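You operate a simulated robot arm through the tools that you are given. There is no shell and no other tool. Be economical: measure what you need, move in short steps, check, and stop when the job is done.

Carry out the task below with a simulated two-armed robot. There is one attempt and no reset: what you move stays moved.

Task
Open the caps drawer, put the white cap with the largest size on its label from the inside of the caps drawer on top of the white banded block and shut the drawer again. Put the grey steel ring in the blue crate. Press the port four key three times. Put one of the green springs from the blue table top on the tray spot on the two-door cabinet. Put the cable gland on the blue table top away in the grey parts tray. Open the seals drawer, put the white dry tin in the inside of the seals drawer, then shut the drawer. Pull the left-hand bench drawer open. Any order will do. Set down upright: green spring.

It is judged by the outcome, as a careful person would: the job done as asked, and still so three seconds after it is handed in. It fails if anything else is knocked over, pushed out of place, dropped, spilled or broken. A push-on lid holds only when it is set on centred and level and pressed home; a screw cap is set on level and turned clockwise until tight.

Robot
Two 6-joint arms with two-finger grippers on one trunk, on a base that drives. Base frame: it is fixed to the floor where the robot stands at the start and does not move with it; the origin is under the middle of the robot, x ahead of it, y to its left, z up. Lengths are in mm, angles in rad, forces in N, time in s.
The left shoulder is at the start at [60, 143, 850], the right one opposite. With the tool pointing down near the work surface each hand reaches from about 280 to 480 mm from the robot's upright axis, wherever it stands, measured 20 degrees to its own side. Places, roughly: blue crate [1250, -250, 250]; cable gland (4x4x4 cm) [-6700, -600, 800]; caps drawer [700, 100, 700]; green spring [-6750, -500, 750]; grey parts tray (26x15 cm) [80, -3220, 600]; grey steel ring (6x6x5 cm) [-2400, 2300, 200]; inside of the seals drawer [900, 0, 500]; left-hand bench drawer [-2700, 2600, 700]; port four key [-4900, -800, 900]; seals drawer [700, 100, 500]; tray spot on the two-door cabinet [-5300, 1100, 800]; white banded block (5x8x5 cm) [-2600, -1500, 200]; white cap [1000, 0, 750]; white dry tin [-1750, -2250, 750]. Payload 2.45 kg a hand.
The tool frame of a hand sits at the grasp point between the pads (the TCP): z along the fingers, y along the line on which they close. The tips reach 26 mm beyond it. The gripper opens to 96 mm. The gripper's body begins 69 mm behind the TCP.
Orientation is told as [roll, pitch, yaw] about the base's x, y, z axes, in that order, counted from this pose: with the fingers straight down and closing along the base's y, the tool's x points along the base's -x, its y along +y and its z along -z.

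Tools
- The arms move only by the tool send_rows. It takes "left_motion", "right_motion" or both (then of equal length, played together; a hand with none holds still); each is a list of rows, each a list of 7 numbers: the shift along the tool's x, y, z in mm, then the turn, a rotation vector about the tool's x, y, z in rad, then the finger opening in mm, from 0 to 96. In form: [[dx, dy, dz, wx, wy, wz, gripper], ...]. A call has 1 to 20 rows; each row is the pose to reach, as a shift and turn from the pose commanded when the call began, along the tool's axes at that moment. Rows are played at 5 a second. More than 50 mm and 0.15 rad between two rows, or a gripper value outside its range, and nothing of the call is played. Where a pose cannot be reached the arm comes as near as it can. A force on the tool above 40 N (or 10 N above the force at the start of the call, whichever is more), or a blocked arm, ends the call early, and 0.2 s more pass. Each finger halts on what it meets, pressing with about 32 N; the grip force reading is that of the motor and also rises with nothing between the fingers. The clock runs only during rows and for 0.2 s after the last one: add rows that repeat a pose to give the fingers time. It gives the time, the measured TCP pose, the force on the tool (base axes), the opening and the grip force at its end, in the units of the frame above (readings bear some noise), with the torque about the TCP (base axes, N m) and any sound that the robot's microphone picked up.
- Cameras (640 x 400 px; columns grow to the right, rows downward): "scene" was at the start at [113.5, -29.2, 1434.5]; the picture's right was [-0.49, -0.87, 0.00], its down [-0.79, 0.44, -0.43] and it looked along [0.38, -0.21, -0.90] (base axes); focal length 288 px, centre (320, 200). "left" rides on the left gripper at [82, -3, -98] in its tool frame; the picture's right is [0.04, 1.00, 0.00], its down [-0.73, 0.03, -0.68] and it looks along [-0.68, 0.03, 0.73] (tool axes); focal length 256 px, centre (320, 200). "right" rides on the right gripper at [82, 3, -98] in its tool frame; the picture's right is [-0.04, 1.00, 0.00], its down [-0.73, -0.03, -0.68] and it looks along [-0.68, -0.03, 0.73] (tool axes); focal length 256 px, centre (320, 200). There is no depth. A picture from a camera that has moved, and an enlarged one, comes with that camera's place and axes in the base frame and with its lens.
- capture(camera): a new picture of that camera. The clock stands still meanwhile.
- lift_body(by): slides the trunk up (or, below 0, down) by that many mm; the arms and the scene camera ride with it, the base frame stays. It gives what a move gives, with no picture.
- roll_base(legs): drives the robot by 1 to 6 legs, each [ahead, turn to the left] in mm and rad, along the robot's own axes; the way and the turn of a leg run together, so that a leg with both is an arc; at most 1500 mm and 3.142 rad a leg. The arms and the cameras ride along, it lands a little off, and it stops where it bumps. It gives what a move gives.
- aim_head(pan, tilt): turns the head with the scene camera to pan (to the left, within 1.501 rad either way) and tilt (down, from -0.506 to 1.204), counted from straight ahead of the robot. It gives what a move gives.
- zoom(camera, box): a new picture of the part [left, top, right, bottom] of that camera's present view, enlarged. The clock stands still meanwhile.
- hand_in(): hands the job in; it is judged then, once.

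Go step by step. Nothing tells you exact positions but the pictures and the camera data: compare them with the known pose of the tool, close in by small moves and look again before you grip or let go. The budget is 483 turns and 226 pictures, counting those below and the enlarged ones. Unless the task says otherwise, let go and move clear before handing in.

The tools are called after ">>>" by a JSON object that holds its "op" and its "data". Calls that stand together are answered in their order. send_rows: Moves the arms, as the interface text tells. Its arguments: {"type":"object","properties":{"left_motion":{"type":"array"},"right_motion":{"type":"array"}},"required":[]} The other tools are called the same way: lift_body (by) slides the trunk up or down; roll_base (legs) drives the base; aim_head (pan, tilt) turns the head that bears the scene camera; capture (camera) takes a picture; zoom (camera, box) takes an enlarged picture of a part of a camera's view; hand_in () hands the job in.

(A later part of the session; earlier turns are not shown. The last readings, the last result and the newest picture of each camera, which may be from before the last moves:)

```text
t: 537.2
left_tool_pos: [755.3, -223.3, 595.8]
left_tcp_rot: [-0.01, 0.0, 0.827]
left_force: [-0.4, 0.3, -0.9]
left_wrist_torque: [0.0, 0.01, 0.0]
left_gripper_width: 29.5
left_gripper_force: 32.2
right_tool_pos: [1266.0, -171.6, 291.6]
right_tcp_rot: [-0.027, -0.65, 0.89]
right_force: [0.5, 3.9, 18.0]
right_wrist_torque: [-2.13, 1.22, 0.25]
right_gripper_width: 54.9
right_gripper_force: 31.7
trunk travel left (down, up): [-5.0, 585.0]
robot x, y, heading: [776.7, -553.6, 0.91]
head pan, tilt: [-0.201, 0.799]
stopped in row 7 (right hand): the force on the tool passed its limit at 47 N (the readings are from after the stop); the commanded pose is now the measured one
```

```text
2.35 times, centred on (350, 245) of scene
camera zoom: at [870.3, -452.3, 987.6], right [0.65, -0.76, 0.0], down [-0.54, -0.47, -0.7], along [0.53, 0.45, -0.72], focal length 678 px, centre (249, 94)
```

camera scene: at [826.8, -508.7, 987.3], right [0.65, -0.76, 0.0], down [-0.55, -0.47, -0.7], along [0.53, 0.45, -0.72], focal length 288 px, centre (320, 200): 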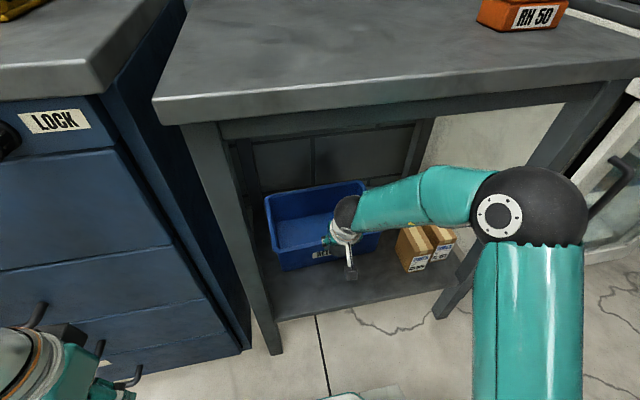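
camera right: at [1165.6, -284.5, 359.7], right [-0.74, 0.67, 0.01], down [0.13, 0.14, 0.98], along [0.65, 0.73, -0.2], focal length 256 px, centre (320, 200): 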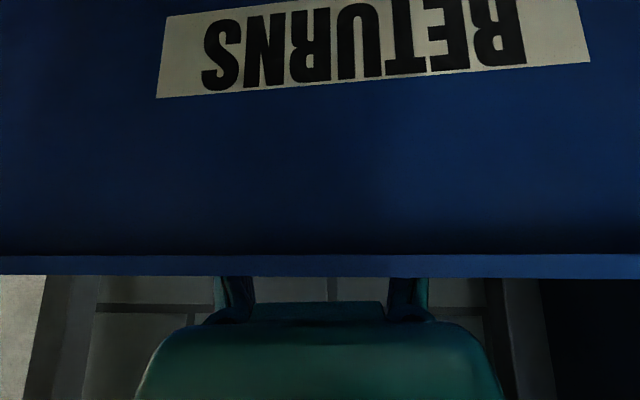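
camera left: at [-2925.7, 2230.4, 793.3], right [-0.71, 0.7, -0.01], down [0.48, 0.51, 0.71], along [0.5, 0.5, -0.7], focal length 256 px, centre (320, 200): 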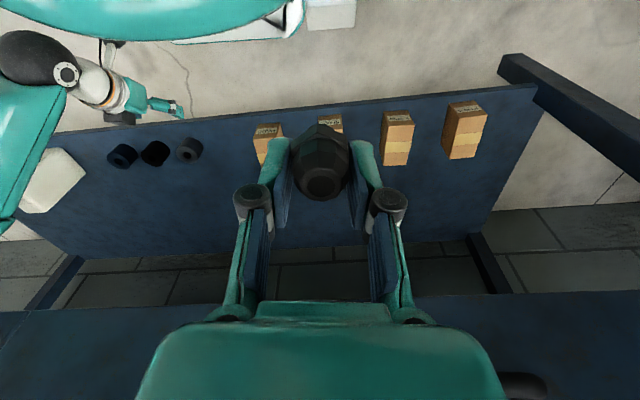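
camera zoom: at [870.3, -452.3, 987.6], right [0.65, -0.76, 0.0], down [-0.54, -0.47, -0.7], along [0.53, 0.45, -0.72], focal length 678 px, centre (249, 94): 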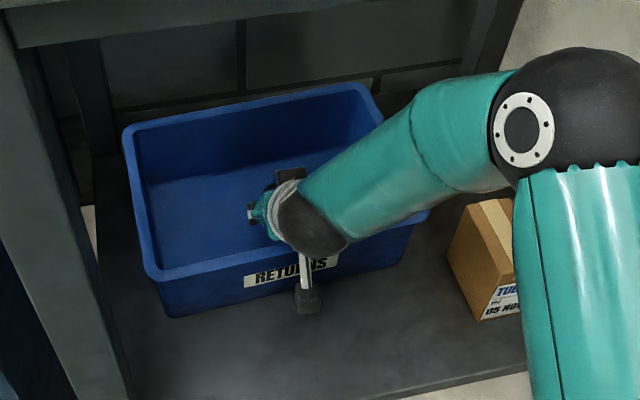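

The hand body touches the crate rim (torque shows contact behind). Lift slightly, steepen the hand, then lower the ring on.

>>> {"op": "send_rows", "data": {"right_motion": [[-5, 0, -7, 0, 0.05, 0, 44], [-5, 0, -7, 0, 0.15, 0, 44], [-8, 0, -5, 0, 0.25, 0, 44], [-4, 0, 3, 0, 0.28, 0, 44], [0, 0, 9, 0, 0.28, 0, 44], [4, 0, 14, 0, 0.28, 0, 44], [6, 0, 18, 0, 0.28, 0, 44]]}}

```text
t: 538.6
left_tool_pos: [755.4, -224.6, 596.5]
left_tcp_rot: [-0.01, -0.003, 0.825]
left_force: [0.6, -0.2, 0.2]
left_wrist_torque: [0.02, -0.04, -0.01]
left_gripper_width: 29.5
left_gripper_force: 31.9
right_tool_pos: [1269.6, -168.8, 286.4]
right_tcp_rot: [-0.022, -0.372, 0.878]
right_force: [-5.0, -8.8, 20.9]
right_wrist_torque: [-1.44, 1.5, 0.16]
right_gripper_width: 54.9
right_gripper_force: 32.0
trunk travel left (down, up): [-5.0, 585.0]
robot x, y, heading: [771.1, -555.2, 0.907]
head pan, tilt: [-0.201, 0.799]
stopped in row 6 (right hand): the force on the tool passed its limit at 49 N (the readings are from after the stop); the commanded pose is now the measured one
```

Ring is within a few mm of the crate floor. Release it and withdraw upward.

>>> {"op": "send_rows", "data": {"right_motion": [[0, 0, -2, 0, 0, 0, 52], [0, 0, -2, 0, 0, 0, 62], [0, 0, -2, 0, 0, 0, 75], [0, 0, -2, 0, 0, 0, 84], [-6, 0, -30, 0, 0, 0, 84], [-25, 0, -65, 0, 0, 0, 84], [-45, 0, -105, 0, 0, 0, 84], [-60, 0, -145, 0, 0, 0, 84], [-60, 0, -145, 0, 0, 0, 84]]}}

>>> {"op": "capture", "data": {"camera": "right"}}

```text
t: 540.6
left_tool_pos: [756.3, -224.1, 594.7]
left_tcp_rot: [-0.01, 0.001, 0.826]
left_force: [0.3, 0.1, -0.3]
left_wrist_torque: [0.01, 0.01, -0.01]
left_gripper_width: 29.7
left_gripper_force: 32.4
right_tool_pos: [1269.4, -164.6, 438.7]
right_tcp_rot: [-0.023, -0.362, 0.881]
right_force: [0.1, 0.8, 0.0]
right_wrist_torque: [0.01, 0.01, 0.03]
right_gripper_width: 83.9
right_gripper_force: 0.0
trunk travel left (down, up): [-5.0, 585.0]
robot x, y, heading: [775.0, -550.6, 0.913]
head pan, tilt: [-0.201, 0.799]
```

```text
48 pictures are left
camera right: at [1193.7, -246.9, 499.6], right [-0.74, 0.67, -0.01], down [0.29, 0.33, 0.9], along [0.6, 0.66, -0.45], focal length 256 px, centre (320, 200)
```

right: 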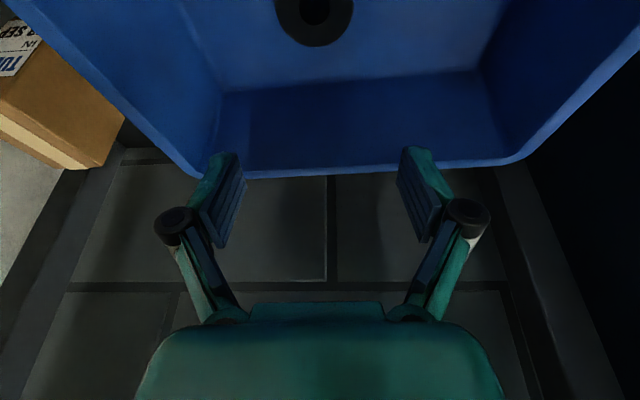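

Ring lies flat in the crate. Back out, raise the trunk, and head south for the grey parts tray.

>>> {"op": "roll_base", "data": {"legs": [[-380, 0]]}}

>>> {"op": "capture", "data": {"camera": "scene"}}

>>> {"op": "lift_body", "data": {"by": 400}}

>>> {"op": "lift_body", "data": {"by": 70}}

>>> {"op": "roll_base", "data": {"legs": [[0, -0.45], [0, -0.45]]}}

>>> {"op": "roll_base", "data": {"legs": [[0, -0.45], [0, -0.45]]}}

>>> {"op": "aim_head", "data": {"pan": -0.8, "tilt": 0.45}}

>>> {"op": "capture", "data": {"camera": "scene"}}

```text
t: 543.0
left_tool_pos: [525.5, -520.4, 595.9]
left_tcp_rot: [-0.009, -0.001, 0.821]
left_force: [0.8, 0.0, 0.2]
left_wrist_torque: [0.01, 0.01, 0.05]
left_gripper_width: 29.4
left_gripper_force: 32.3
right_tool_pos: [1038.2, -462.1, 441.4]
right_tcp_rot: [-0.023, -0.368, 0.875]
right_force: [0.4, 0.3, 0.2]
right_wrist_torque: [-0.02, -0.01, 0.0]
right_gripper_width: 84.1
right_gripper_force: 0.0
trunk travel left (down, up): [-5.0, 585.0]
robot x, y, heading: [540.9, -849.8, 0.905]
head pan, tilt: [-0.201, 0.799]
```

```text
47 pictures are left
camera scene: at [639.6, -748.7, 987.4], right [0.65, -0.76, 0.0], down [-0.55, -0.46, -0.7], along [0.53, 0.45, -0.72], focal length 288 px, centre (320, 200)
```

scene: 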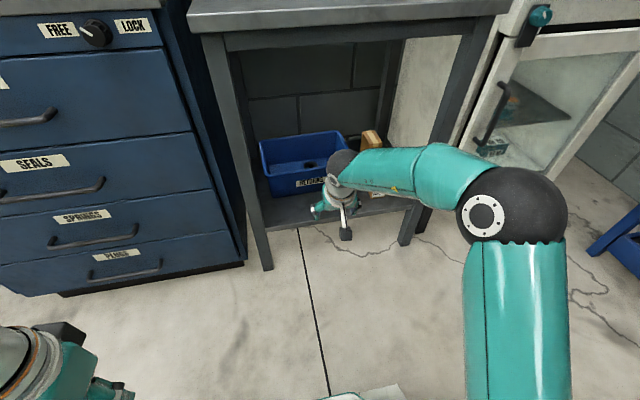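

```text
t: 546.8
left_tool_pos: [525.7, -519.9, 995.8]
left_tcp_rot: [-0.01, -0.001, 0.823]
left_force: [0.1, -0.6, -0.6]
left_wrist_torque: [0.02, -0.02, -0.01]
left_gripper_width: 29.6
left_gripper_force: 31.6
right_tool_pos: [1039.0, -462.4, 841.6]
right_tcp_rot: [-0.022, -0.369, 0.873]
right_force: [-0.8, -0.5, -0.1]
right_wrist_torque: [-0.01, 0.01, -0.02]
right_gripper_width: 83.8
right_gripper_force: 0.1
trunk travel left (down, up): [-405.0, 185.0]
robot x, y, heading: [541.5, -849.2, 0.903]
head pan, tilt: [-0.201, 0.799]
```

```text
t: 547.9
left_tool_pos: [525.3, -520.4, 1066.7]
left_tcp_rot: [-0.01, -0.001, 0.822]
left_force: [1.0, -0.6, 0.1]
left_wrist_torque: [-0.02, 0.01, -0.02]
left_gripper_width: 29.4
left_gripper_force: 32.0
right_tool_pos: [1039.1, -461.8, 911.2]
right_tcp_rot: [-0.023, -0.369, 0.874]
right_force: [-0.2, -0.5, 0.3]
right_wrist_torque: [0.0, -0.01, 0.01]
right_gripper_width: 84.0
right_gripper_force: 0.0
trunk travel left (down, up): [-475.0, 115.0]
robot x, y, heading: [539.2, -847.7, 0.904]
head pan, tilt: [-0.201, 0.799]
```

```text
t: 551.2
left_tool_pos: [789.6, -630.2, 1067.9]
left_tcp_rot: [-0.011, -0.001, -0.072]
left_force: [0.1, -1.0, -0.4]
left_wrist_torque: [-0.01, 0.02, 0.02]
left_gripper_width: 29.5
left_gripper_force: 31.7
right_tool_pos: [1156.3, -994.2, 911.5]
right_tcp_rot: [-0.022, -0.369, -0.019]
right_force: [-0.9, -0.3, -0.5]
right_wrist_torque: [0.02, 0.01, 0.01]
right_gripper_width: 84.1
right_gripper_force: 0.1
trunk travel left (down, up): [-475.0, 115.0]
robot x, y, heading: [543.3, -817.8, 0.017]
head pan, tilt: [-0.201, 0.799]
```

```text
t: 554.5
left_tool_pos: [839.0, -895.0, 1066.8]
left_tcp_rot: [-0.01, 0.001, -0.979]
left_force: [0.1, 0.5, 0.3]
left_wrist_torque: [0.0, -0.02, 0.02]
left_gripper_width: 29.2
left_gripper_force: 31.6
right_tool_pos: [779.7, -1408.1, 910.4]
right_tcp_rot: [-0.023, -0.368, -0.927]
right_force: [0.7, -0.7, 0.2]
right_wrist_torque: [0.05, 0.01, 0.01]
right_gripper_width: 84.2
right_gripper_force: 0.0
trunk travel left (down, up): [-475.0, 115.0]
robot x, y, heading: [566.0, -792.7, -0.887]
head pan, tilt: [-0.201, 0.799]
```

```text
t: 555.5
left_tool_pos: [838.7, -893.7, 1066.7]
left_tcp_rot: [-0.01, -0.002, -0.976]
left_force: [-0.1, -0.2, -0.1]
left_wrist_torque: [0.01, 0.03, 0.01]
left_gripper_width: 29.8
left_gripper_force: 31.6
right_tool_pos: [778.7, -1407.1, 912.7]
right_tcp_rot: [-0.023, -0.369, -0.926]
right_force: [-0.5, 0.4, -0.3]
right_wrist_torque: [-0.01, -0.01, -0.02]
right_gripper_width: 84.1
right_gripper_force: 0.0
trunk travel left (down, up): [-475.0, 115.0]
robot x, y, heading: [566.9, -792.9, -0.883]
head pan, tilt: [-0.799, 0.45]
```

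```text
46 pictures are left
camera scene: at [592.2, -931.6, 1487.8], right [-0.99, 0.11, 0.0], down [0.05, 0.43, -0.9], along [-0.1, -0.89, -0.44], focal length 288 px, centre (320, 200)
```

scene: 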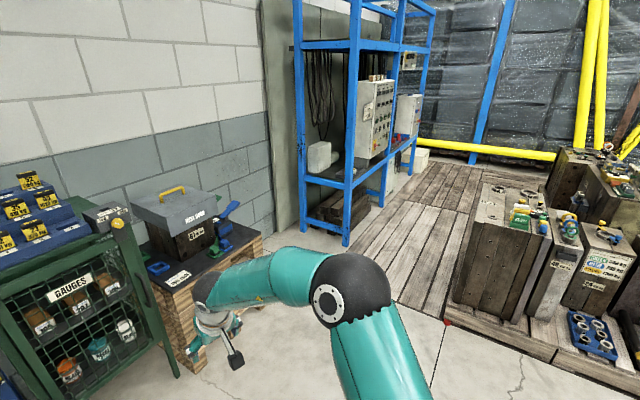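

>>> {"op": "zoom", "data": {"camera": "scene", "box": [270, 100, 450, 250]}}

```text
2.67 times, centred on (360, 175) of scene
camera zoom: at [592.2, -931.6, 1487.8], right [-0.99, 0.11, 0.0], down [0.05, 0.43, -0.9], along [-0.1, -0.89, -0.44], focal length 768 px, centre (213, 267)
```

zoom: 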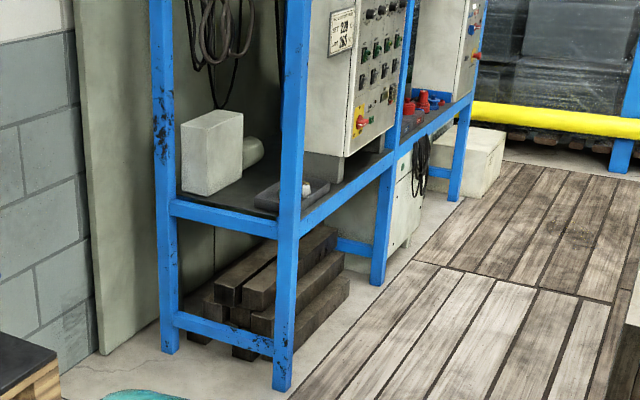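

The grey tray sits at the near front corner of the blue rack's shelf. Retract the right hand, then drive to the rack's deck-side front.

>>> {"op": "send_rows", "data": {"right_motion": [[36, 0, -23, 0, 0.05, 0, 60], [72, 0, -46, 0, 0.1, 0, 60], [108, 0, -69, 0, 0.15, 0, 60], [144, 0, -92, 0, 0.2, 0, 60], [180, 0, -115, 0, 0.25, 0, 60], [215, 0, -138, 0, 0.31, 0, 60], [248, 0, -160, 0, 0.37, 0, 60], [248, 0, -160, 0, 0.37, 0, 60]]}}

>>> {"op": "roll_base", "data": {"legs": [[0, -0.45], [0, -0.45]]}}

>>> {"op": "roll_base", "data": {"legs": [[0, -0.09], [800, 0], [750, 0]]}}

>>> {"op": "aim_head", "data": {"pan": 0, "tilt": 0.55}}

>>> {"op": "capture", "data": {"camera": "scene"}}

```text
t: 557.3
left_tool_pos: [840.7, -893.7, 1067.3]
left_tcp_rot: [-0.009, 0.001, -0.978]
left_force: [0.1, -0.1, 0.8]
left_wrist_torque: [0.02, -0.03, 0.01]
left_gripper_width: 29.6
left_gripper_force: 32.2
right_tool_pos: [607.1, -1172.1, 974.7]
right_tcp_rot: [-0.021, 0.004, -0.935]
right_force: [-1.5, -0.2, -0.8]
right_wrist_torque: [-0.02, 0.04, -0.01]
right_gripper_width: 59.9
right_gripper_force: 0.1
trunk travel left (down, up): [-475.0, 115.0]
robot x, y, heading: [568.3, -793.5, -0.887]
head pan, tilt: [-0.799, 0.45]
```

```text
t: 560.7
left_tool_pos: [655.5, -1073.7, 1069.0]
left_tcp_rot: [-0.012, 0.0, -1.887]
left_force: [0.5, -0.4, 0.2]
left_wrist_torque: [0.03, -0.02, 0.0]
left_gripper_width: 29.3
left_gripper_force: 32.5
right_tool_pos: [291.7, -1060.2, 973.4]
right_tcp_rot: [-0.021, 0.002, -1.844]
right_force: [0.5, 1.0, -0.2]
right_wrist_torque: [0.03, -0.01, 0.01]
right_gripper_width: 60.1
right_gripper_force: 0.0
trunk travel left (down, up): [-475.0, 115.0]
robot x, y, heading: [581.6, -802.3, -1.793]
head pan, tilt: [-0.799, 0.45]
```

```text
t: 569.3
left_tool_pos: [142.7, -2565.2, 1068.1]
left_tcp_rot: [-0.012, -0.001, -1.981]
left_force: [-0.4, -0.6, -1.2]
left_wrist_torque: [0.04, -0.05, -0.01]
left_gripper_width: 29.2
left_gripper_force: 32.1
right_tool_pos: [-217.3, -2518.0, 973.7]
right_tcp_rot: [-0.02, 0.0, -1.937]
right_force: [-0.2, 0.2, -0.5]
right_wrist_torque: [-0.02, 0.0, -0.03]
right_gripper_width: 59.6
right_gripper_force: 0.0
trunk travel left (down, up): [-475.0, 115.0]
robot x, y, heading: [95.5, -2284.3, -1.887]
head pan, tilt: [-0.799, 0.45]
```

```text
t: 570.4
left_tool_pos: [143.7, -2564.8, 1068.0]
left_tcp_rot: [-0.012, 0.0, -1.981]
left_force: [-0.1, 0.4, 0.5]
left_wrist_torque: [0.0, 0.04, 0.0]
left_gripper_width: 29.3
left_gripper_force: 32.0
right_tool_pos: [-218.5, -2517.1, 974.5]
right_tcp_rot: [-0.022, 0.001, -1.937]
right_force: [0.4, -1.0, 0.0]
right_wrist_torque: [-0.01, 0.0, 0.0]
right_gripper_width: 59.8
right_gripper_force: 0.0
trunk travel left (down, up): [-475.0, 115.0]
robot x, y, heading: [95.9, -2287.7, -1.885]
head pan, tilt: [0.0, 0.55]
```

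```text
44 pictures are left
camera scene: at [50.9, -2428.1, 1478.8], right [-0.95, 0.31, 0.0], down [0.16, 0.5, -0.85], along [-0.27, -0.81, -0.52], focal length 288 px, centre (320, 200)
```

scene: 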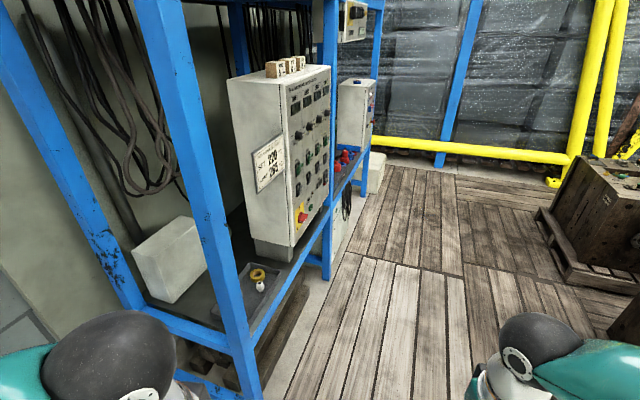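

Good view of the tray (with a yellow ring and white part in it). Continue around to its front side.

>>> {"op": "roll_base", "data": {"legs": [[0, -0.307], [911, 0]]}}

>>> {"op": "roll_base", "data": {"legs": [[0, 0.45], [0, 0.45]]}}

>>> {"op": "roll_base", "data": {"legs": [[0, 0.45], [0, 0.18]]}}

>>> {"op": "aim_head", "data": {"pan": 0.2, "tilt": 0.8}}

>>> {"op": "capture", "data": {"camera": "scene"}}

```text
t: 576.3
left_tool_pos: [-477.3, -3295.2, 1067.6]
left_tcp_rot: [-0.009, 0.001, -2.296]
left_force: [-0.5, 0.6, -0.6]
left_wrist_torque: [0.02, 0.0, -0.03]
left_gripper_width: 29.6
left_gripper_force: 31.6
right_tool_pos: [-804.8, -3138.9, 973.8]
right_tcp_rot: [-0.02, 0.003, -2.253]
right_force: [0.3, 0.0, -0.1]
right_wrist_torque: [-0.01, -0.01, 0.02]
right_gripper_width: 59.6
right_gripper_force: 0.0
trunk travel left (down, up): [-475.0, 115.0]
robot x, y, heading: [-430.2, -3020.7, -2.207]
head pan, tilt: [0.0, 0.55]
```

```text
t: 579.7
left_tool_pos: [-239.9, -3227.9, 1068.5]
left_tcp_rot: [-0.009, 0.0, -1.386]
left_force: [0.5, 0.1, 0.3]
left_wrist_torque: [-0.01, 0.03, 0.0]
left_gripper_width: 29.6
left_gripper_force: 31.6
right_tool_pos: [-565.1, -3390.4, 976.4]
right_tcp_rot: [-0.02, 0.002, -1.344]
right_force: [-0.5, 0.2, -0.3]
right_wrist_torque: [0.0, -0.04, 0.03]
right_gripper_width: 60.0
right_gripper_force: 0.1
trunk travel left (down, up): [-475.0, 115.0]
robot x, y, heading: [-447.5, -3026.9, -1.307]
head pan, tilt: [0.0, 0.55]
```

```text
t: 582.3
left_tool_pos: [-159.8, -3067.7, 1070.4]
left_tcp_rot: [-0.011, 0.0, -0.761]
left_force: [-0.3, 0.0, 0.7]
left_wrist_torque: [-0.02, 0.0, -0.01]
left_gripper_width: 29.6
left_gripper_force: 32.3
right_tool_pos: [-326.3, -3389.6, 975.7]
right_tcp_rot: [-0.022, 0.001, -0.719]
right_force: [-0.6, -0.5, 0.5]
right_wrist_torque: [0.0, -0.04, -0.02]
right_gripper_width: 59.6
right_gripper_force: 0.0
trunk travel left (down, up): [-475.0, 115.0]
robot x, y, heading: [-454.1, -3036.7, -0.671]
head pan, tilt: [0.0, 0.55]
```

```text
t: 583.0
left_tool_pos: [-161.3, -3067.9, 1070.5]
left_tcp_rot: [-0.01, 0.0, -0.761]
left_force: [-0.7, 0.6, -0.6]
left_wrist_torque: [0.01, 0.0, 0.01]
left_gripper_width: 29.6
left_gripper_force: 31.5
right_tool_pos: [-328.1, -3390.4, 976.0]
right_tcp_rot: [-0.02, 0.002, -0.717]
right_force: [0.7, -0.3, 0.5]
right_wrist_torque: [-0.02, -0.01, -0.01]
right_gripper_width: 59.9
right_gripper_force: 0.1
trunk travel left (down, up): [-475.0, 115.0]
robot x, y, heading: [-454.5, -3040.0, -0.668]
head pan, tilt: [0.201, 0.799]
```

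```text
43 pictures are left
camera scene: at [-337.6, -3110.5, 1457.5], right [-0.45, -0.89, 0.0], down [-0.64, 0.33, -0.7], along [0.62, -0.32, -0.72], focal length 288 px, centre (320, 200)
```

scene: 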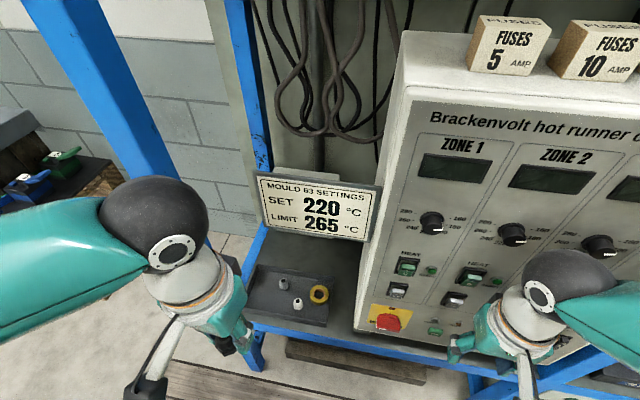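

>>> {"op": "zoom", "data": {"camera": "scene", "box": [230, 240, 350, 340]}}

```text
4.00 times, centred on (290, 290) of scene
camera zoom: at [-337.6, -3110.5, 1457.5], right [-0.45, -0.89, 0.0], down [-0.64, 0.33, -0.7], along [0.62, -0.32, -0.72], focal length 1152 px, centre (440, -160)
```

zoom: 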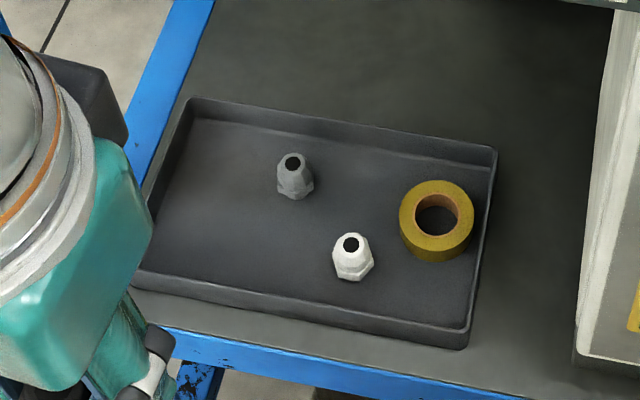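

Tray has free space on its left half. Because post B is near, I'll use an almost straight, tilted arm: back off 100 mm and extend the left hand to hover above the tray.

>>> {"op": "roll_base", "data": {"legs": [[-100, 0]]}}

>>> {"op": "send_rows", "data": {"left_motion": [[-34, 13.8, 0, 0, 0, -0.03, 20], [-68, 27.6, 10, 0, -0.05, -0.06, 20], [-102, 41.4, 30, 0, -0.1, -0.09, 20], [-136, 55.2, 55, 0, -0.15, -0.12, 20], [-170, 69, 80, 0, -0.2, -0.15, 20], [-204, 82.8, 105, 0, -0.25, -0.18, 20], [-238, 96.6, 130, 0, -0.3, -0.21, 20], [-272, 110.4, 155, 0, -0.35, -0.24, 20], [-306, 124.2, 180, 0, -0.4, -0.27, 20], [-330, 134, 205, 0, -0.45, -0.3, 20], [-330, 134, 205, 0, -0.45, -0.3, 20]]}}

>>> {"op": "capture", "data": {"camera": "scene"}}

>>> {"op": "capture", "data": {"camera": "left"}}

```text
t: 584.2
left_tool_pos: [-241.4, -3003.2, 1069.5]
left_tcp_rot: [-0.01, -0.002, -0.761]
left_force: [-0.1, 0.7, -1.2]
left_wrist_torque: [-0.02, -0.03, -0.02]
left_gripper_width: 29.3
left_gripper_force: 32.4
right_tool_pos: [-408.2, -3326.0, 976.1]
right_tcp_rot: [-0.022, 0.002, -0.718]
right_force: [-0.6, 0.3, 0.0]
right_wrist_torque: [-0.03, -0.13, 0.02]
right_gripper_width: 60.0
right_gripper_force: 0.1
trunk travel left (down, up): [-475.0, 115.0]
robot x, y, heading: [-531.4, -2975.0, -0.671]
head pan, tilt: [0.201, 0.799]
```

```text
t: 586.6
left_tool_pos: [92.1, -3137.5, 864.0]
left_tcp_rot: [-0.086, -0.44, -0.435]
left_force: [0.9, -0.9, -0.2]
left_wrist_torque: [0.01, -0.02, 0.03]
left_gripper_width: 29.5
left_gripper_force: 31.8
right_tool_pos: [-407.1, -3326.4, 976.5]
right_tcp_rot: [-0.022, 0.001, -0.718]
right_force: [-1.4, 0.3, -0.5]
right_wrist_torque: [-0.01, 0.0, -0.03]
right_gripper_width: 60.0
right_gripper_force: 0.0
trunk travel left (down, up): [-475.0, 115.0]
robot x, y, heading: [-538.3, -2973.3, -0.671]
head pan, tilt: [0.201, 0.799]
```

```text
41 pictures are left
camera scene: at [-416.1, -3047.6, 1457.5], right [-0.45, -0.89, 0.0], down [-0.64, 0.33, -0.7], along [0.62, -0.32, -0.72], focal length 288 px, centre (320, 200)
```

scene: 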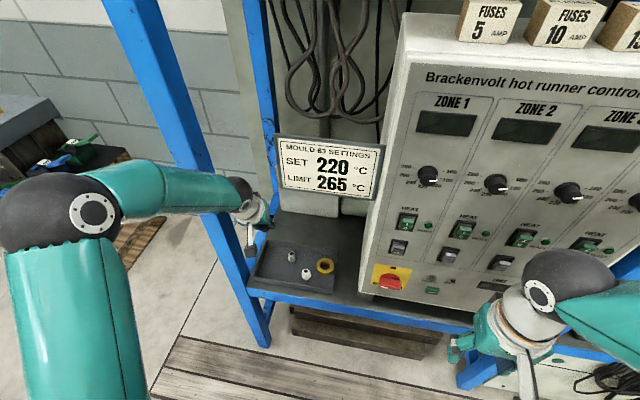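

```text
40 pictures are left
camera left: at [-11.3, -3083.0, 917.7], right [0.42, 0.9, -0.09], down [0.38, -0.08, 0.92], along [0.83, -0.42, -0.37], focal length 256 px, centre (320, 200)
```

left: 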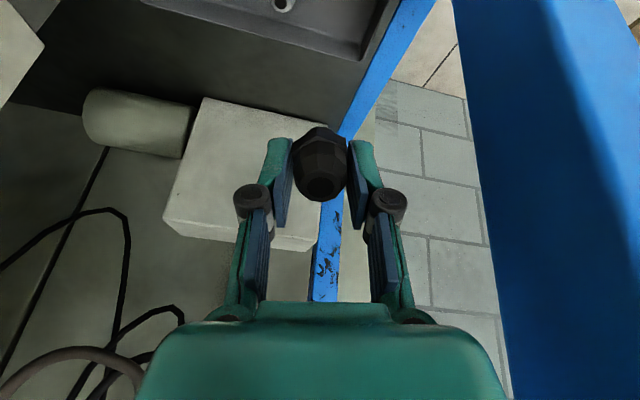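

Position is good relative to the tray (target ≈ (93,-3160)). Shift 20 mm away from the post and descend.

>>> {"op": "send_rows", "data": {"left_motion": [[0, -10, 10, 0, 0, 0, 20], [5, -20, 40, 0, 0, 0, 20], [20, -20, 75, 0, 0, 0, 20], [36, -20, 110, 0, 0, 0, 20], [52, -20, 140, 0, 0, 0, 20], [60, -20, 155, 0, 0, 0, 20], [60, -20, 155, 0, 0, 0, 20]]}}

>>> {"op": "capture", "data": {"camera": "left"}}

>>> {"op": "zoom", "data": {"camera": "scene", "box": [200, 200, 360, 320]}}

```text
t: 588.2
left_tool_pos: [86.6, -3172.9, 698.0]
left_tcp_rot: [-0.085, -0.441, -0.435]
left_force: [-0.3, -0.4, 0.2]
left_wrist_torque: [-0.02, 0.0, -0.04]
left_gripper_width: 29.6
left_gripper_force: 31.3
right_tool_pos: [-405.6, -3327.3, 976.0]
right_tcp_rot: [-0.021, 0.002, -0.718]
right_force: [-0.5, 0.2, -0.1]
right_wrist_torque: [-0.01, -0.03, 0.02]
right_gripper_width: 60.0
right_gripper_force: 0.2
trunk travel left (down, up): [-475.0, 115.0]
robot x, y, heading: [-533.8, -2976.1, -0.67]
head pan, tilt: [0.201, 0.799]
```

```text
39 pictures are left
camera left: at [-17.5, -3118.4, 752.8], right [0.42, 0.9, -0.09], down [0.38, -0.08, 0.92], along [0.83, -0.42, -0.38], focal length 256 px, centre (320, 200)
```

left: 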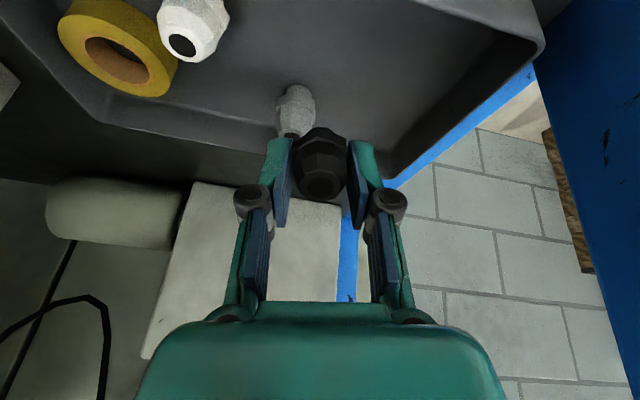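

```text
3.33 times, centred on (280, 260) of scene
camera zoom: at [-415.7, -3047.8, 1457.4], right [-0.45, -0.89, 0.0], down [-0.64, 0.33, -0.7], along [0.62, -0.32, -0.72], focal length 960 px, centre (453, 0)
```

zoom: 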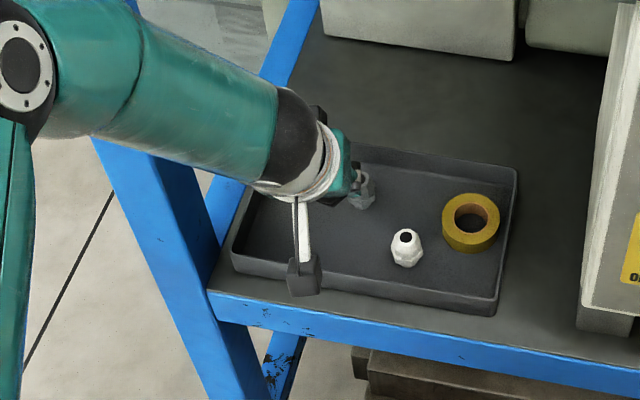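

Too close to the grey gland; shift 45 mm left, then lower to contact.

>>> {"op": "send_rows", "data": {"left_motion": [[-2, 15, -4, 0, 0, 0, 20], [-2, 30, -4, 0, 0, 0, 20], [-2, 45, -4, 0, 0, 0, 20], [3, 45, 5, 0, 0, 0, 20], [7, 45, 13, 0, 0, 0, 20], [9, 45, 18, 0, 0, 0, 20], [11, 45, 22, 0, 0, 0, 20], [13, 45, 26, 0, 0, 0, 20]]}}

>>> {"op": "capture", "data": {"camera": "left"}}

```text
t: 590.0
left_tool_pos: [105.8, -3132.8, 666.7]
left_tcp_rot: [-0.085, -0.44, -0.434]
left_force: [-0.4, 0.1, 0.9]
left_wrist_torque: [0.01, 0.0, -0.02]
left_gripper_width: 29.6
left_gripper_force: 31.8
right_tool_pos: [-407.1, -3326.9, 975.9]
right_tcp_rot: [-0.02, 0.0, -0.718]
right_force: [0.1, -0.6, 0.7]
right_wrist_torque: [-0.03, -0.04, 0.0]
right_gripper_width: 60.0
right_gripper_force: 0.1
trunk travel left (down, up): [-475.0, 115.0]
robot x, y, heading: [-532.8, -2975.2, -0.668]
head pan, tilt: [0.201, 0.799]
```

```text
37 pictures are left
camera left: at [2.3, -3078.9, 720.8], right [0.42, 0.9, -0.09], down [0.38, -0.08, 0.92], along [0.83, -0.42, -0.38], focal length 256 px, centre (320, 200)
```

left: 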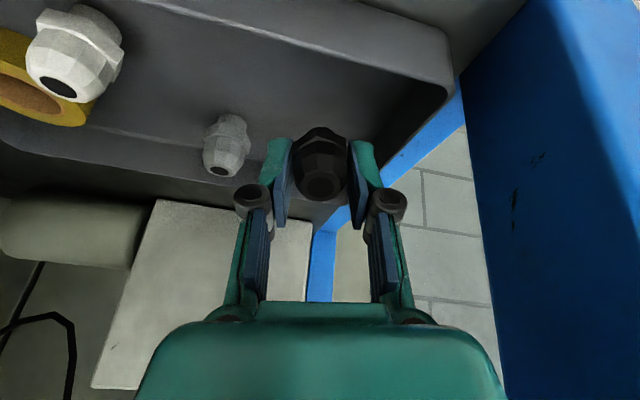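

>>> {"op": "send_rows", "data": {"left_motion": [[2, 0, 4, 0, 0, 0, 20], [4, 0, 8, 0, 0, 0, 20], [5, 0, 11, 0, 0, 0, 20], [7, 0, 15, 0, 0, 0, 20], [9, 0, 19, 0, 0, 0, 20], [11, 0, 23, 0, 0, 0, 20]]}}

```text
t: 591.4
left_tool_pos: [105.6, -3136.0, 641.1]
left_tcp_rot: [-0.084, -0.44, -0.435]
left_force: [-0.4, -0.8, -1.0]
left_wrist_torque: [0.01, 0.0, 0.01]
left_gripper_width: 29.3
left_gripper_force: 32.3
right_tool_pos: [-406.9, -3327.8, 976.9]
right_tcp_rot: [-0.02, 0.002, -0.718]
right_force: [0.1, -0.2, -0.3]
right_wrist_torque: [-0.01, 0.02, 0.01]
right_gripper_width: 60.3
right_gripper_force: 0.0
trunk travel left (down, up): [-475.0, 115.0]
robot x, y, heading: [-533.7, -2977.0, -0.667]
head pan, tilt: [0.201, 0.799]
```

>>> {"op": "capture", "data": {"camera": "left"}}

>>> {"op": "send_rows", "data": {"left_motion": [[2, 0, 4, 0, 0, 0, 20], [4, 0, 8, 0, 0, 0, 20], [5, 0, 11, 0, 0, 0, 20], [7, 0, 15, 0, 0, 0, 20]]}}

```text
36 pictures are left
camera left: at [1.6, -3081.5, 694.8], right [0.42, 0.9, -0.09], down [0.38, -0.08, 0.92], along [0.83, -0.42, -0.38], focal length 256 px, centre (320, 200)
```

left: 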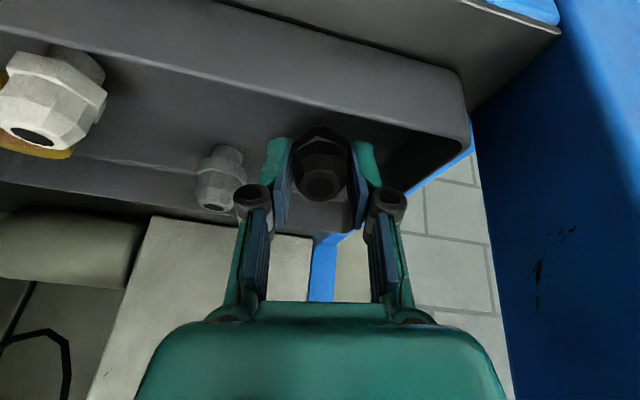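

```text
t: 592.4
left_tool_pos: [107.1, -3137.0, 634.3]
left_tcp_rot: [-0.084, -0.453, -0.435]
left_force: [-7.8, 4.8, 20.5]
left_wrist_torque: [0.25, 0.19, 0.1]
left_gripper_width: 29.4
left_gripper_force: 31.9
right_tool_pos: [-408.8, -3327.7, 976.5]
right_tcp_rot: [-0.021, 0.002, -0.718]
right_force: [0.8, -0.7, 0.3]
right_wrist_torque: [-0.03, -0.05, 0.01]
right_gripper_width: 60.1
right_gripper_force: 0.1
trunk travel left (down, up): [-475.0, 115.0]
robot x, y, heading: [-533.1, -2972.5, -0.673]
head pan, tilt: [0.201, 0.799]
stopped in row 4 (left hand): the force on the tool passed its limit at 43 N (the readings are from after the stop); the commanded pose is now the measured one
```

Contact with the tray floor. Release and withdraw along the finger axis.

>>> {"op": "send_rows", "data": {"left_motion": [[0, 0, -1, 0, 0, 0, 30], [0, 0, -1, 0, 0, 0, 36], [0, 0, -1, 0, 0, 0, 42], [0, 0, -1, 0, 0, 0, 46], [0, 0, -20, 0, 0, 0, 46], [-8, 0, -50, 0, 0, 0, 46], [-25, 0, -90, 0, 0, 0, 50], [-45, 0, -130, 0, 0, 0, 50], [-60, 0, -170, 0, 0, 0, 50]]}}

>>> {"op": "capture", "data": {"camera": "left"}}

>>> {"op": "zoom", "data": {"camera": "scene", "box": [200, 200, 360, 320]}}

```text
t: 594.4
left_tool_pos: [94.8, -3115.0, 809.0]
left_tcp_rot: [-0.085, -0.447, -0.434]
left_force: [1.3, 0.0, 0.4]
left_wrist_torque: [-0.04, -0.01, -0.01]
left_gripper_width: 50.4
left_gripper_force: 0.0
right_tool_pos: [-407.4, -3327.0, 976.7]
right_tcp_rot: [-0.022, 0.002, -0.718]
right_force: [-0.2, 0.0, -0.3]
right_wrist_torque: [-0.01, 0.0, 0.02]
right_gripper_width: 59.9
right_gripper_force: 0.0
trunk travel left (down, up): [-475.0, 115.0]
robot x, y, heading: [-535.0, -2976.6, -0.676]
head pan, tilt: [0.201, 0.799]
```

```text
35 pictures are left
camera left: at [-8.6, -3061.3, 861.1], right [0.42, 0.9, -0.09], down [0.37, -0.08, 0.93], along [0.83, -0.42, -0.37], focal length 256 px, centre (320, 200)
```

left: 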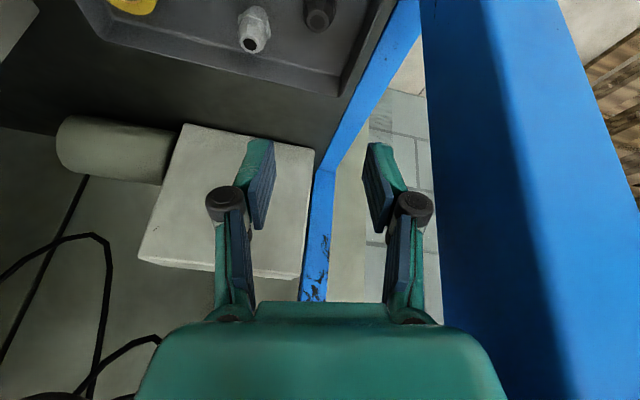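

```text
3.33 times, centred on (280, 260) of scene
camera zoom: at [-416.6, -3047.3, 1457.5], right [-0.45, -0.89, 0.0], down [-0.64, 0.33, -0.7], along [0.62, -0.32, -0.72], focal length 960 px, centre (453, 0)
```

zoom: 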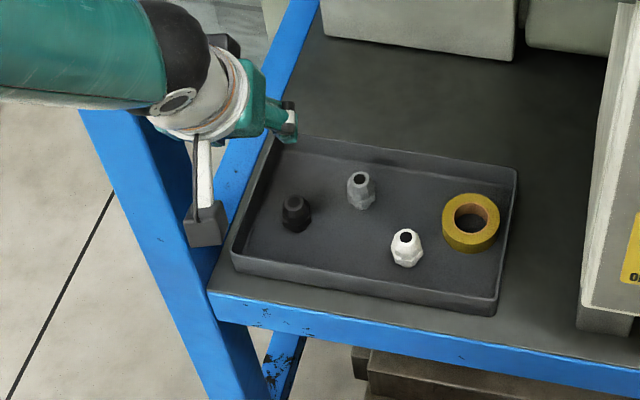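

Cable gland stands in the grey tray. Retract the left arm, then drive back for the last job: the left-hand bench drawer.

>>> {"op": "send_rows", "data": {"left_motion": [[26, -12, -33, 0, 0.05, 0.03, 60], [52, -24, -66, 0, 0.1, 0.06, 60], [78, -36, -99, 0, 0.15, 0.09, 60], [104, -48, -132, 0, 0.2, 0.12, 60], [130, -60, -165, 0, 0.25, 0.15, 60], [156, -72, -198, 0, 0.3, 0.18, 60], [182, -84, -231, 0, 0.37, 0.21, 60], [206, -96, -265, 0, 0.44, 0.24, 60], [206, -96, -265, 0, 0.44, 0.24, 60]]}}

>>> {"op": "roll_base", "data": {"legs": [[0, 0.45], [0, 0.45]]}}

>>> {"op": "roll_base", "data": {"legs": [[0, 0.45], [0, 0.15], [930, 0]]}}

```text
t: 596.4
left_tool_pos: [-211.3, -3054.3, 967.0]
left_tcp_rot: [-0.019, -0.016, -0.704]
left_force: [0.2, 0.6, 0.0]
left_wrist_torque: [0.02, 0.02, 0.01]
left_gripper_width: 59.9
left_gripper_force: 0.0
right_tool_pos: [-406.5, -3328.3, 977.0]
right_tcp_rot: [-0.022, 0.0, -0.717]
right_force: [0.3, 0.7, -0.1]
right_wrist_torque: [-0.03, 0.05, -0.02]
right_gripper_width: 60.1
right_gripper_force: 0.0
trunk travel left (down, up): [-475.0, 115.0]
robot x, y, heading: [-534.3, -2975.8, -0.671]
head pan, tilt: [0.201, 0.799]
```

```text
t: 598.4
left_tool_pos: [-203.5, -2904.6, 967.8]
left_tcp_rot: [-0.02, -0.016, -0.252]
left_force: [-0.5, 1.0, -0.8]
left_wrist_torque: [-0.03, 0.02, 0.04]
left_gripper_width: 59.9
left_gripper_force: 0.0
right_tool_pos: [-261.0, -3237.0, 979.2]
right_tcp_rot: [-0.023, 0.001, -0.269]
right_force: [-0.1, -0.4, 0.4]
right_wrist_torque: [0.0, 0.0, -0.02]
right_gripper_width: 60.0
right_gripper_force: 0.0
trunk travel left (down, up): [-475.0, 115.0]
robot x, y, heading: [-531.6, -2980.9, -0.287]
head pan, tilt: [0.201, 0.799]
stopped in leg 2: the robot was blocked; the commanded pose is now the measured one
```

```text
t: 603.3
left_tool_pos: [-2.5, -2635.4, 967.9]
left_tcp_rot: [-0.027, -0.015, 0.323]
left_force: [0.2, -0.1, -0.8]
left_wrist_torque: [-0.02, 0.0, 0.0]
left_gripper_width: 60.0
left_gripper_force: 0.0
right_tool_pos: [123.2, -2941.3, 978.7]
right_tcp_rot: [-0.033, 0.008, 0.326]
right_force: [0.4, 0.2, 0.7]
right_wrist_torque: [0.05, -0.01, 0.01]
right_gripper_width: 60.3
right_gripper_force: 0.0
trunk travel left (down, up): [-475.0, 115.0]
robot x, y, heading: [-233.4, -2882.3, 0.222]
head pan, tilt: [0.201, 0.799]
stopped in leg 3: the robot was blocked; the commanded pose is now the measured one
```

>>> {"op": "aim_head", "data": {"pan": -0.3, "tilt": 0.8}}

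>>> {"op": "capture", "data": {"camera": "scene"}}

```text
t: 604.2
left_tool_pos: [-2.9, -2633.4, 967.7]
left_tcp_rot: [-0.027, -0.015, 0.321]
left_force: [-0.5, -0.7, -0.3]
left_wrist_torque: [-0.01, 0.0, -0.02]
left_gripper_width: 60.1
left_gripper_force: 0.1
right_tool_pos: [121.4, -2941.9, 978.9]
right_tcp_rot: [-0.032, 0.008, 0.323]
right_force: [0.0, 0.1, -0.2]
right_wrist_torque: [0.02, 0.01, 0.03]
right_gripper_width: 59.8
right_gripper_force: 0.1
trunk travel left (down, up): [-475.0, 115.0]
robot x, y, heading: [-231.5, -2886.4, 0.217]
head pan, tilt: [-0.3, 0.799]
```

```text
33 pictures are left
camera scene: at [-98.5, -2867.5, 1457.7], right [-0.08, -1.0, 0.01], down [-0.71, 0.05, -0.7], along [0.7, -0.06, -0.71], focal length 288 px, centre (320, 200)
```

scene: 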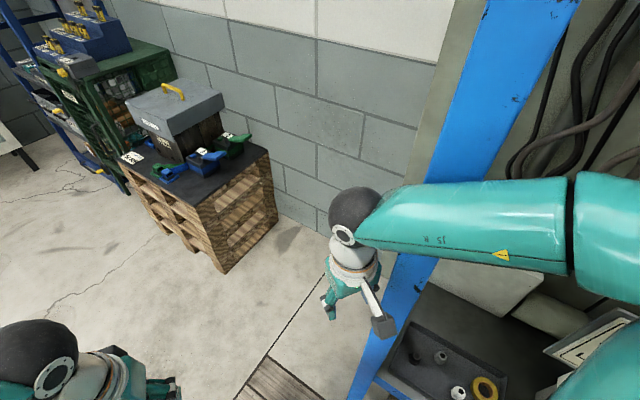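

The right forearm is against the rack post. Back off straight, tuck the right arm, and then turn and leave.

>>> {"op": "roll_base", "data": {"legs": [[-380, 0]]}}

>>> {"op": "send_rows", "data": {"right_motion": [[0, 25, 0, 0, 0, 0, 60], [0, 50, 0, 0, 0, 0, 60], [0, 75, 0, 0, 0, 0, 60], [0, 100, 0, 0, 0, 0, 60], [0, 120, 0, 0, 0, 0, 60]]}}

>>> {"op": "roll_base", "data": {"legs": [[0, 0.3], [0, 0.28]]}}

>>> {"op": "aim_head", "data": {"pan": 0, "tilt": 0.7}}

>>> {"op": "capture", "data": {"camera": "scene"}}

```text
t: 605.1
left_tool_pos: [-28.7, -2645.5, 970.3]
left_tcp_rot: [-0.019, -0.014, 0.32]
left_force: [0.0, 0.2, 0.2]
left_wrist_torque: [-0.03, -0.01, 0.02]
left_gripper_width: 60.0
left_gripper_force: 0.1
right_tool_pos: [108.3, -2951.2, 982.6]
right_tcp_rot: [-0.016, -0.027, 0.325]
right_force: [1.6, 3.7, 1.4]
right_wrist_torque: [-0.12, 0.03, 0.11]
right_gripper_width: 58.6
right_gripper_force: 0.0
trunk travel left (down, up): [-475.0, 115.0]
robot x, y, heading: [-262.7, -2889.5, 0.214]
head pan, tilt: [-0.3, 0.799]
stopped in leg 1: the force on the tool passed its limit at 55 N (the readings are from after the stop); the commanded pose is now the measured one
```

```text
t: 606.4
left_tool_pos: [-29.1, -2646.1, 969.4]
left_tcp_rot: [-0.019, -0.016, 0.32]
left_force: [0.4, 0.1, 0.4]
left_wrist_torque: [-0.01, -0.03, 0.0]
left_gripper_width: 60.0
left_gripper_force: 0.0
right_tool_pos: [68.8, -2838.4, 980.5]
right_tcp_rot: [-0.016, -0.025, 0.326]
right_force: [0.4, 0.5, -0.2]
right_wrist_torque: [0.0, 0.01, -0.02]
right_gripper_width: 60.1
right_gripper_force: 0.0
trunk travel left (down, up): [-475.0, 115.0]
robot x, y, heading: [-263.4, -2894.5, 0.211]
head pan, tilt: [-0.3, 0.799]
```

```text
t: 608.9
left_tool_pos: [-199.7, -2557.4, 969.4]
left_tcp_rot: [-0.019, -0.016, 0.905]
left_force: [-0.3, -1.1, -0.9]
left_wrist_torque: [0.03, 0.0, -0.01]
left_gripper_width: 60.2
left_gripper_force: 0.0
right_tool_pos: [-12.4, -2664.2, 980.7]
right_tcp_rot: [-0.017, -0.024, 0.908]
right_force: [-0.2, -0.2, 0.6]
right_wrist_torque: [0.01, -0.01, -0.03]
right_gripper_width: 60.0
right_gripper_force: 0.0
trunk travel left (down, up): [-475.0, 115.0]
robot x, y, heading: [-249.0, -2901.2, 0.802]
head pan, tilt: [-0.3, 0.799]
```

```text
t: 609.6
left_tool_pos: [-200.3, -2557.7, 969.7]
left_tcp_rot: [-0.02, -0.015, 0.906]
left_force: [-0.7, -0.6, 0.3]
left_wrist_torque: [-0.01, -0.02, 0.02]
left_gripper_width: 60.1
left_gripper_force: 0.1
right_tool_pos: [-12.9, -2664.7, 979.6]
right_tcp_rot: [-0.016, -0.025, 0.907]
right_force: [-0.2, 0.2, 0.4]
right_wrist_torque: [0.03, 0.03, 0.03]
right_gripper_width: 59.9
right_gripper_force: 0.0
trunk travel left (down, up): [-475.0, 115.0]
robot x, y, heading: [-247.5, -2901.2, 0.807]
head pan, tilt: [0.0, 0.7]
```

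```text
32 pictures are left
camera scene: at [-147.2, -2795.4, 1465.7], right [0.72, -0.7, 0.0], down [-0.45, -0.46, -0.76], along [0.53, 0.55, -0.64], focal length 288 px, centre (320, 200)
```

scene: 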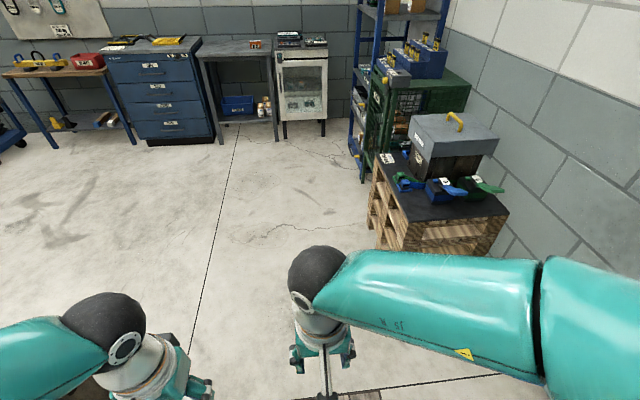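

Free now. Drive away from the rack and head north-west toward the bench with the drawer.

>>> {"op": "roll_base", "data": {"legs": [[450, 0], [0, 0.42], [0, 0.42]]}}

>>> {"op": "roll_base", "data": {"legs": [[800, 0], [800, 0], [0, 0.45], [0, 0.45]]}}

```text
t: 615.1
left_tool_pos: [-153.6, -2305.8, 969.8]
left_tcp_rot: [-0.02, -0.016, 1.735]
left_force: [0.1, 0.3, 0.4]
left_wrist_torque: [-0.02, 0.01, -0.01]
left_gripper_width: 59.9
left_gripper_force: 0.0
right_tool_pos: [52.0, -2241.2, 980.2]
right_tcp_rot: [-0.016, -0.023, 1.736]
right_force: [0.3, 0.4, 0.7]
right_wrist_torque: [-0.04, 0.03, 0.03]
right_gripper_width: 60.1
right_gripper_force: 0.0
trunk travel left (down, up): [-475.0, 115.0]
robot x, y, heading: [90.2, -2574.8, 1.629]
head pan, tilt: [0.0, 0.7]
```

```text
t: 626.4
left_tool_pos: [-367.7, -979.0, 970.0]
left_tcp_rot: [-0.02, -0.016, 2.63]
left_force: [0.2, 0.2, -0.1]
left_wrist_torque: [0.03, 0.03, 0.01]
left_gripper_width: 59.9
left_gripper_force: 0.0
right_tool_pos: [-289.7, -776.6, 981.3]
right_tcp_rot: [-0.016, -0.024, 2.631]
right_force: [0.2, 0.3, -0.5]
right_wrist_torque: [0.01, -0.04, 0.03]
right_gripper_width: 60.0
right_gripper_force: 0.0
trunk travel left (down, up): [-475.0, 115.0]
robot x, y, heading: [5.8, -936.1, 2.516]
head pan, tilt: [0.0, 0.7]
```

>>> {"op": "roll_base", "data": {"legs": [[0, 0.07], [1050, 0], [1015, 0]]}}

>>> {"op": "roll_base", "data": {"legs": [[0, -0.3], [1250, 0], [1000, 0]]}}

>>> {"op": "aim_head", "data": {"pan": -0.9, "tilt": 0.6}}

>>> {"op": "capture", "data": {"camera": "scene"}}

```text
t: 637.3
left_tool_pos: [-2112.4, 113.5, 971.0]
left_tcp_rot: [-0.02, -0.017, 2.681]
left_force: [0.5, 0.0, -1.1]
left_wrist_torque: [0.02, -0.03, 0.02]
left_gripper_width: 60.1
left_gripper_force: 0.1
right_tool_pos: [-2045.3, 318.3, 980.3]
right_tcp_rot: [-0.015, -0.024, 2.68]
right_force: [0.0, 0.6, -0.9]
right_wrist_torque: [-0.02, 0.0, -0.01]
right_gripper_width: 60.4
right_gripper_force: 0.0
trunk travel left (down, up): [-475.0, 115.0]
robot x, y, heading: [-1742.3, 176.9, 2.567]
head pan, tilt: [0.0, 0.7]
```

```text
t: 649.7
left_tool_pos: [-3531.0, 1984.0, 970.1]
left_tcp_rot: [-0.019, -0.015, 2.354]
left_force: [-0.2, 0.6, -0.2]
left_wrist_torque: [-0.04, 0.01, 0.0]
left_gripper_width: 60.0
left_gripper_force: 0.0
right_tool_pos: [-3402.9, 2158.4, 981.2]
right_tcp_rot: [-0.016, -0.024, 2.356]
right_force: [0.2, 0.5, -0.2]
right_wrist_torque: [-0.01, -0.04, -0.01]
right_gripper_width: 59.9
right_gripper_force: 0.0
trunk travel left (down, up): [-475.0, 115.0]
robot x, y, heading: [-3161.5, 1925.3, 2.244]
head pan, tilt: [0.0, 0.7]
```

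```text
t: 650.9
left_tool_pos: [-3531.6, 1983.6, 972.6]
left_tcp_rot: [-0.02, -0.014, 2.354]
left_force: [0.6, -0.4, -0.2]
left_wrist_torque: [-0.03, 0.0, -0.01]
left_gripper_width: 60.4
left_gripper_force: 0.1
right_tool_pos: [-3402.9, 2157.5, 982.5]
right_tcp_rot: [-0.016, -0.025, 2.356]
right_force: [0.0, -0.2, -0.1]
right_wrist_torque: [0.0, -0.02, 0.01]
right_gripper_width: 59.8
right_gripper_force: 0.1
trunk travel left (down, up): [-475.0, 115.0]
robot x, y, heading: [-3157.6, 1926.3, 2.244]
head pan, tilt: [-0.901, 0.6]
```

```text
31 pictures are left
camera scene: at [-3178.9, 2059.0, 1474.3], right [0.97, -0.22, 0.0], down [-0.13, -0.55, -0.82], along [0.19, 0.8, -0.57], focal length 288 px, centre (320, 200)
```

scene: 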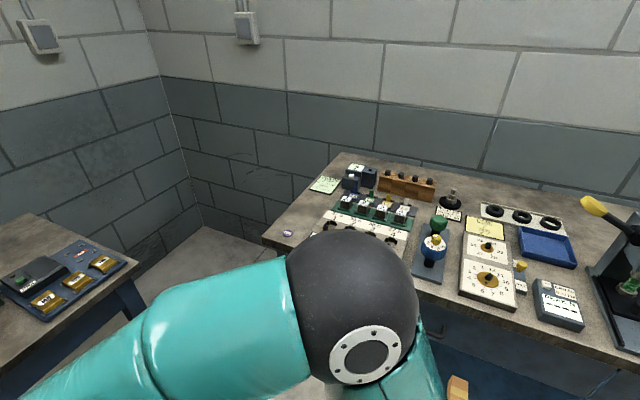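

>>> {"op": "roll_base", "data": {"legs": [[0, 0.3], [300, 0]]}}

>>> {"op": "roll_base", "data": {"legs": [[0, -0.45], [0, -0.45]]}}

>>> {"op": "roll_base", "data": {"legs": [[0, -0.45], [0, -0.33]]}}

>>> {"op": "aim_head", "data": {"pan": 0, "tilt": 0.8}}

>>> {"op": "capture", "data": {"camera": "scene"}}

```text
t: 654.0
left_tool_pos: [-3781.7, 2037.7, 971.7]
left_tcp_rot: [-0.02, -0.014, 2.664]
left_force: [-1.3, 0.0, -0.4]
left_wrist_torque: [0.02, -0.04, 0.0]
left_gripper_width: 59.9
left_gripper_force: 0.0
right_tool_pos: [-3711.9, 2239.6, 980.7]
right_tcp_rot: [-0.016, -0.021, 2.666]
right_force: [-0.2, -0.5, -0.5]
right_wrist_torque: [-0.01, 0.0, 0.04]
right_gripper_width: 59.9
right_gripper_force: 0.0
trunk travel left (down, up): [-475.0, 115.0]
robot x, y, heading: [-3411.7, 2091.3, 2.554]
head pan, tilt: [-0.901, 0.6]
```

```text
t: 657.4
left_tool_pos: [-3680.8, 2347.5, 972.0]
left_tcp_rot: [-0.02, -0.017, 1.754]
left_force: [0.5, 0.0, -0.3]
left_wrist_torque: [0.0, 0.01, -0.03]
left_gripper_width: 59.7
left_gripper_force: 0.1
right_tool_pos: [-3476.4, 2419.7, 981.7]
right_tcp_rot: [-0.015, -0.026, 1.757]
right_force: [-0.6, 1.3, 0.1]
right_wrist_torque: [-0.02, -0.04, 0.03]
right_gripper_width: 60.2
right_gripper_force: 0.1
trunk travel left (down, up): [-475.0, 115.0]
robot x, y, heading: [-3431.9, 2084.9, 1.639]
head pan, tilt: [-0.901, 0.6]
```

```text
t: 660.4
left_tool_pos: [-3426.7, 2445.8, 970.3]
left_tcp_rot: [-0.017, -0.016, 0.976]
left_force: [-1.3, -0.8, 0.6]
left_wrist_torque: [0.02, 0.0, 0.01]
left_gripper_width: 60.0
left_gripper_force: 0.1
right_tool_pos: [-3232.2, 2353.2, 984.1]
right_tcp_rot: [-0.016, -0.025, 0.977]
right_force: [-0.3, 0.4, 0.0]
right_wrist_torque: [-0.02, 0.04, 0.03]
right_gripper_width: 60.1
right_gripper_force: 0.1
trunk travel left (down, up): [-475.0, 115.0]
robot x, y, heading: [-3453.6, 2099.2, 0.868]
head pan, tilt: [-0.901, 0.6]
```

```text
t: 661.6
left_tool_pos: [-3427.4, 2446.4, 973.2]
left_tcp_rot: [-0.018, -0.016, 0.976]
left_force: [-0.2, 0.9, 0.3]
left_wrist_torque: [0.01, 0.0, 0.0]
left_gripper_width: 60.1
left_gripper_force: 0.2
right_tool_pos: [-3232.8, 2352.2, 983.3]
right_tcp_rot: [-0.016, -0.026, 0.979]
right_force: [0.5, 0.4, 0.0]
right_wrist_torque: [-0.02, 0.0, 0.04]
right_gripper_width: 60.1
right_gripper_force: 0.1
trunk travel left (down, up): [-475.0, 115.0]
robot x, y, heading: [-3451.5, 2106.8, 0.871]
head pan, tilt: [0.0, 0.799]
```

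```text
30 pictures are left
camera scene: at [-3360.3, 2209.8, 1457.5], right [0.76, -0.65, 0.0], down [-0.46, -0.55, -0.7], along [0.45, 0.53, -0.72], focal length 288 px, centre (320, 200)
```

scene: 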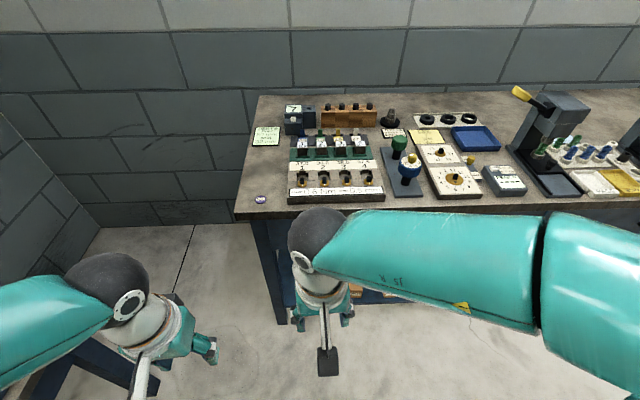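

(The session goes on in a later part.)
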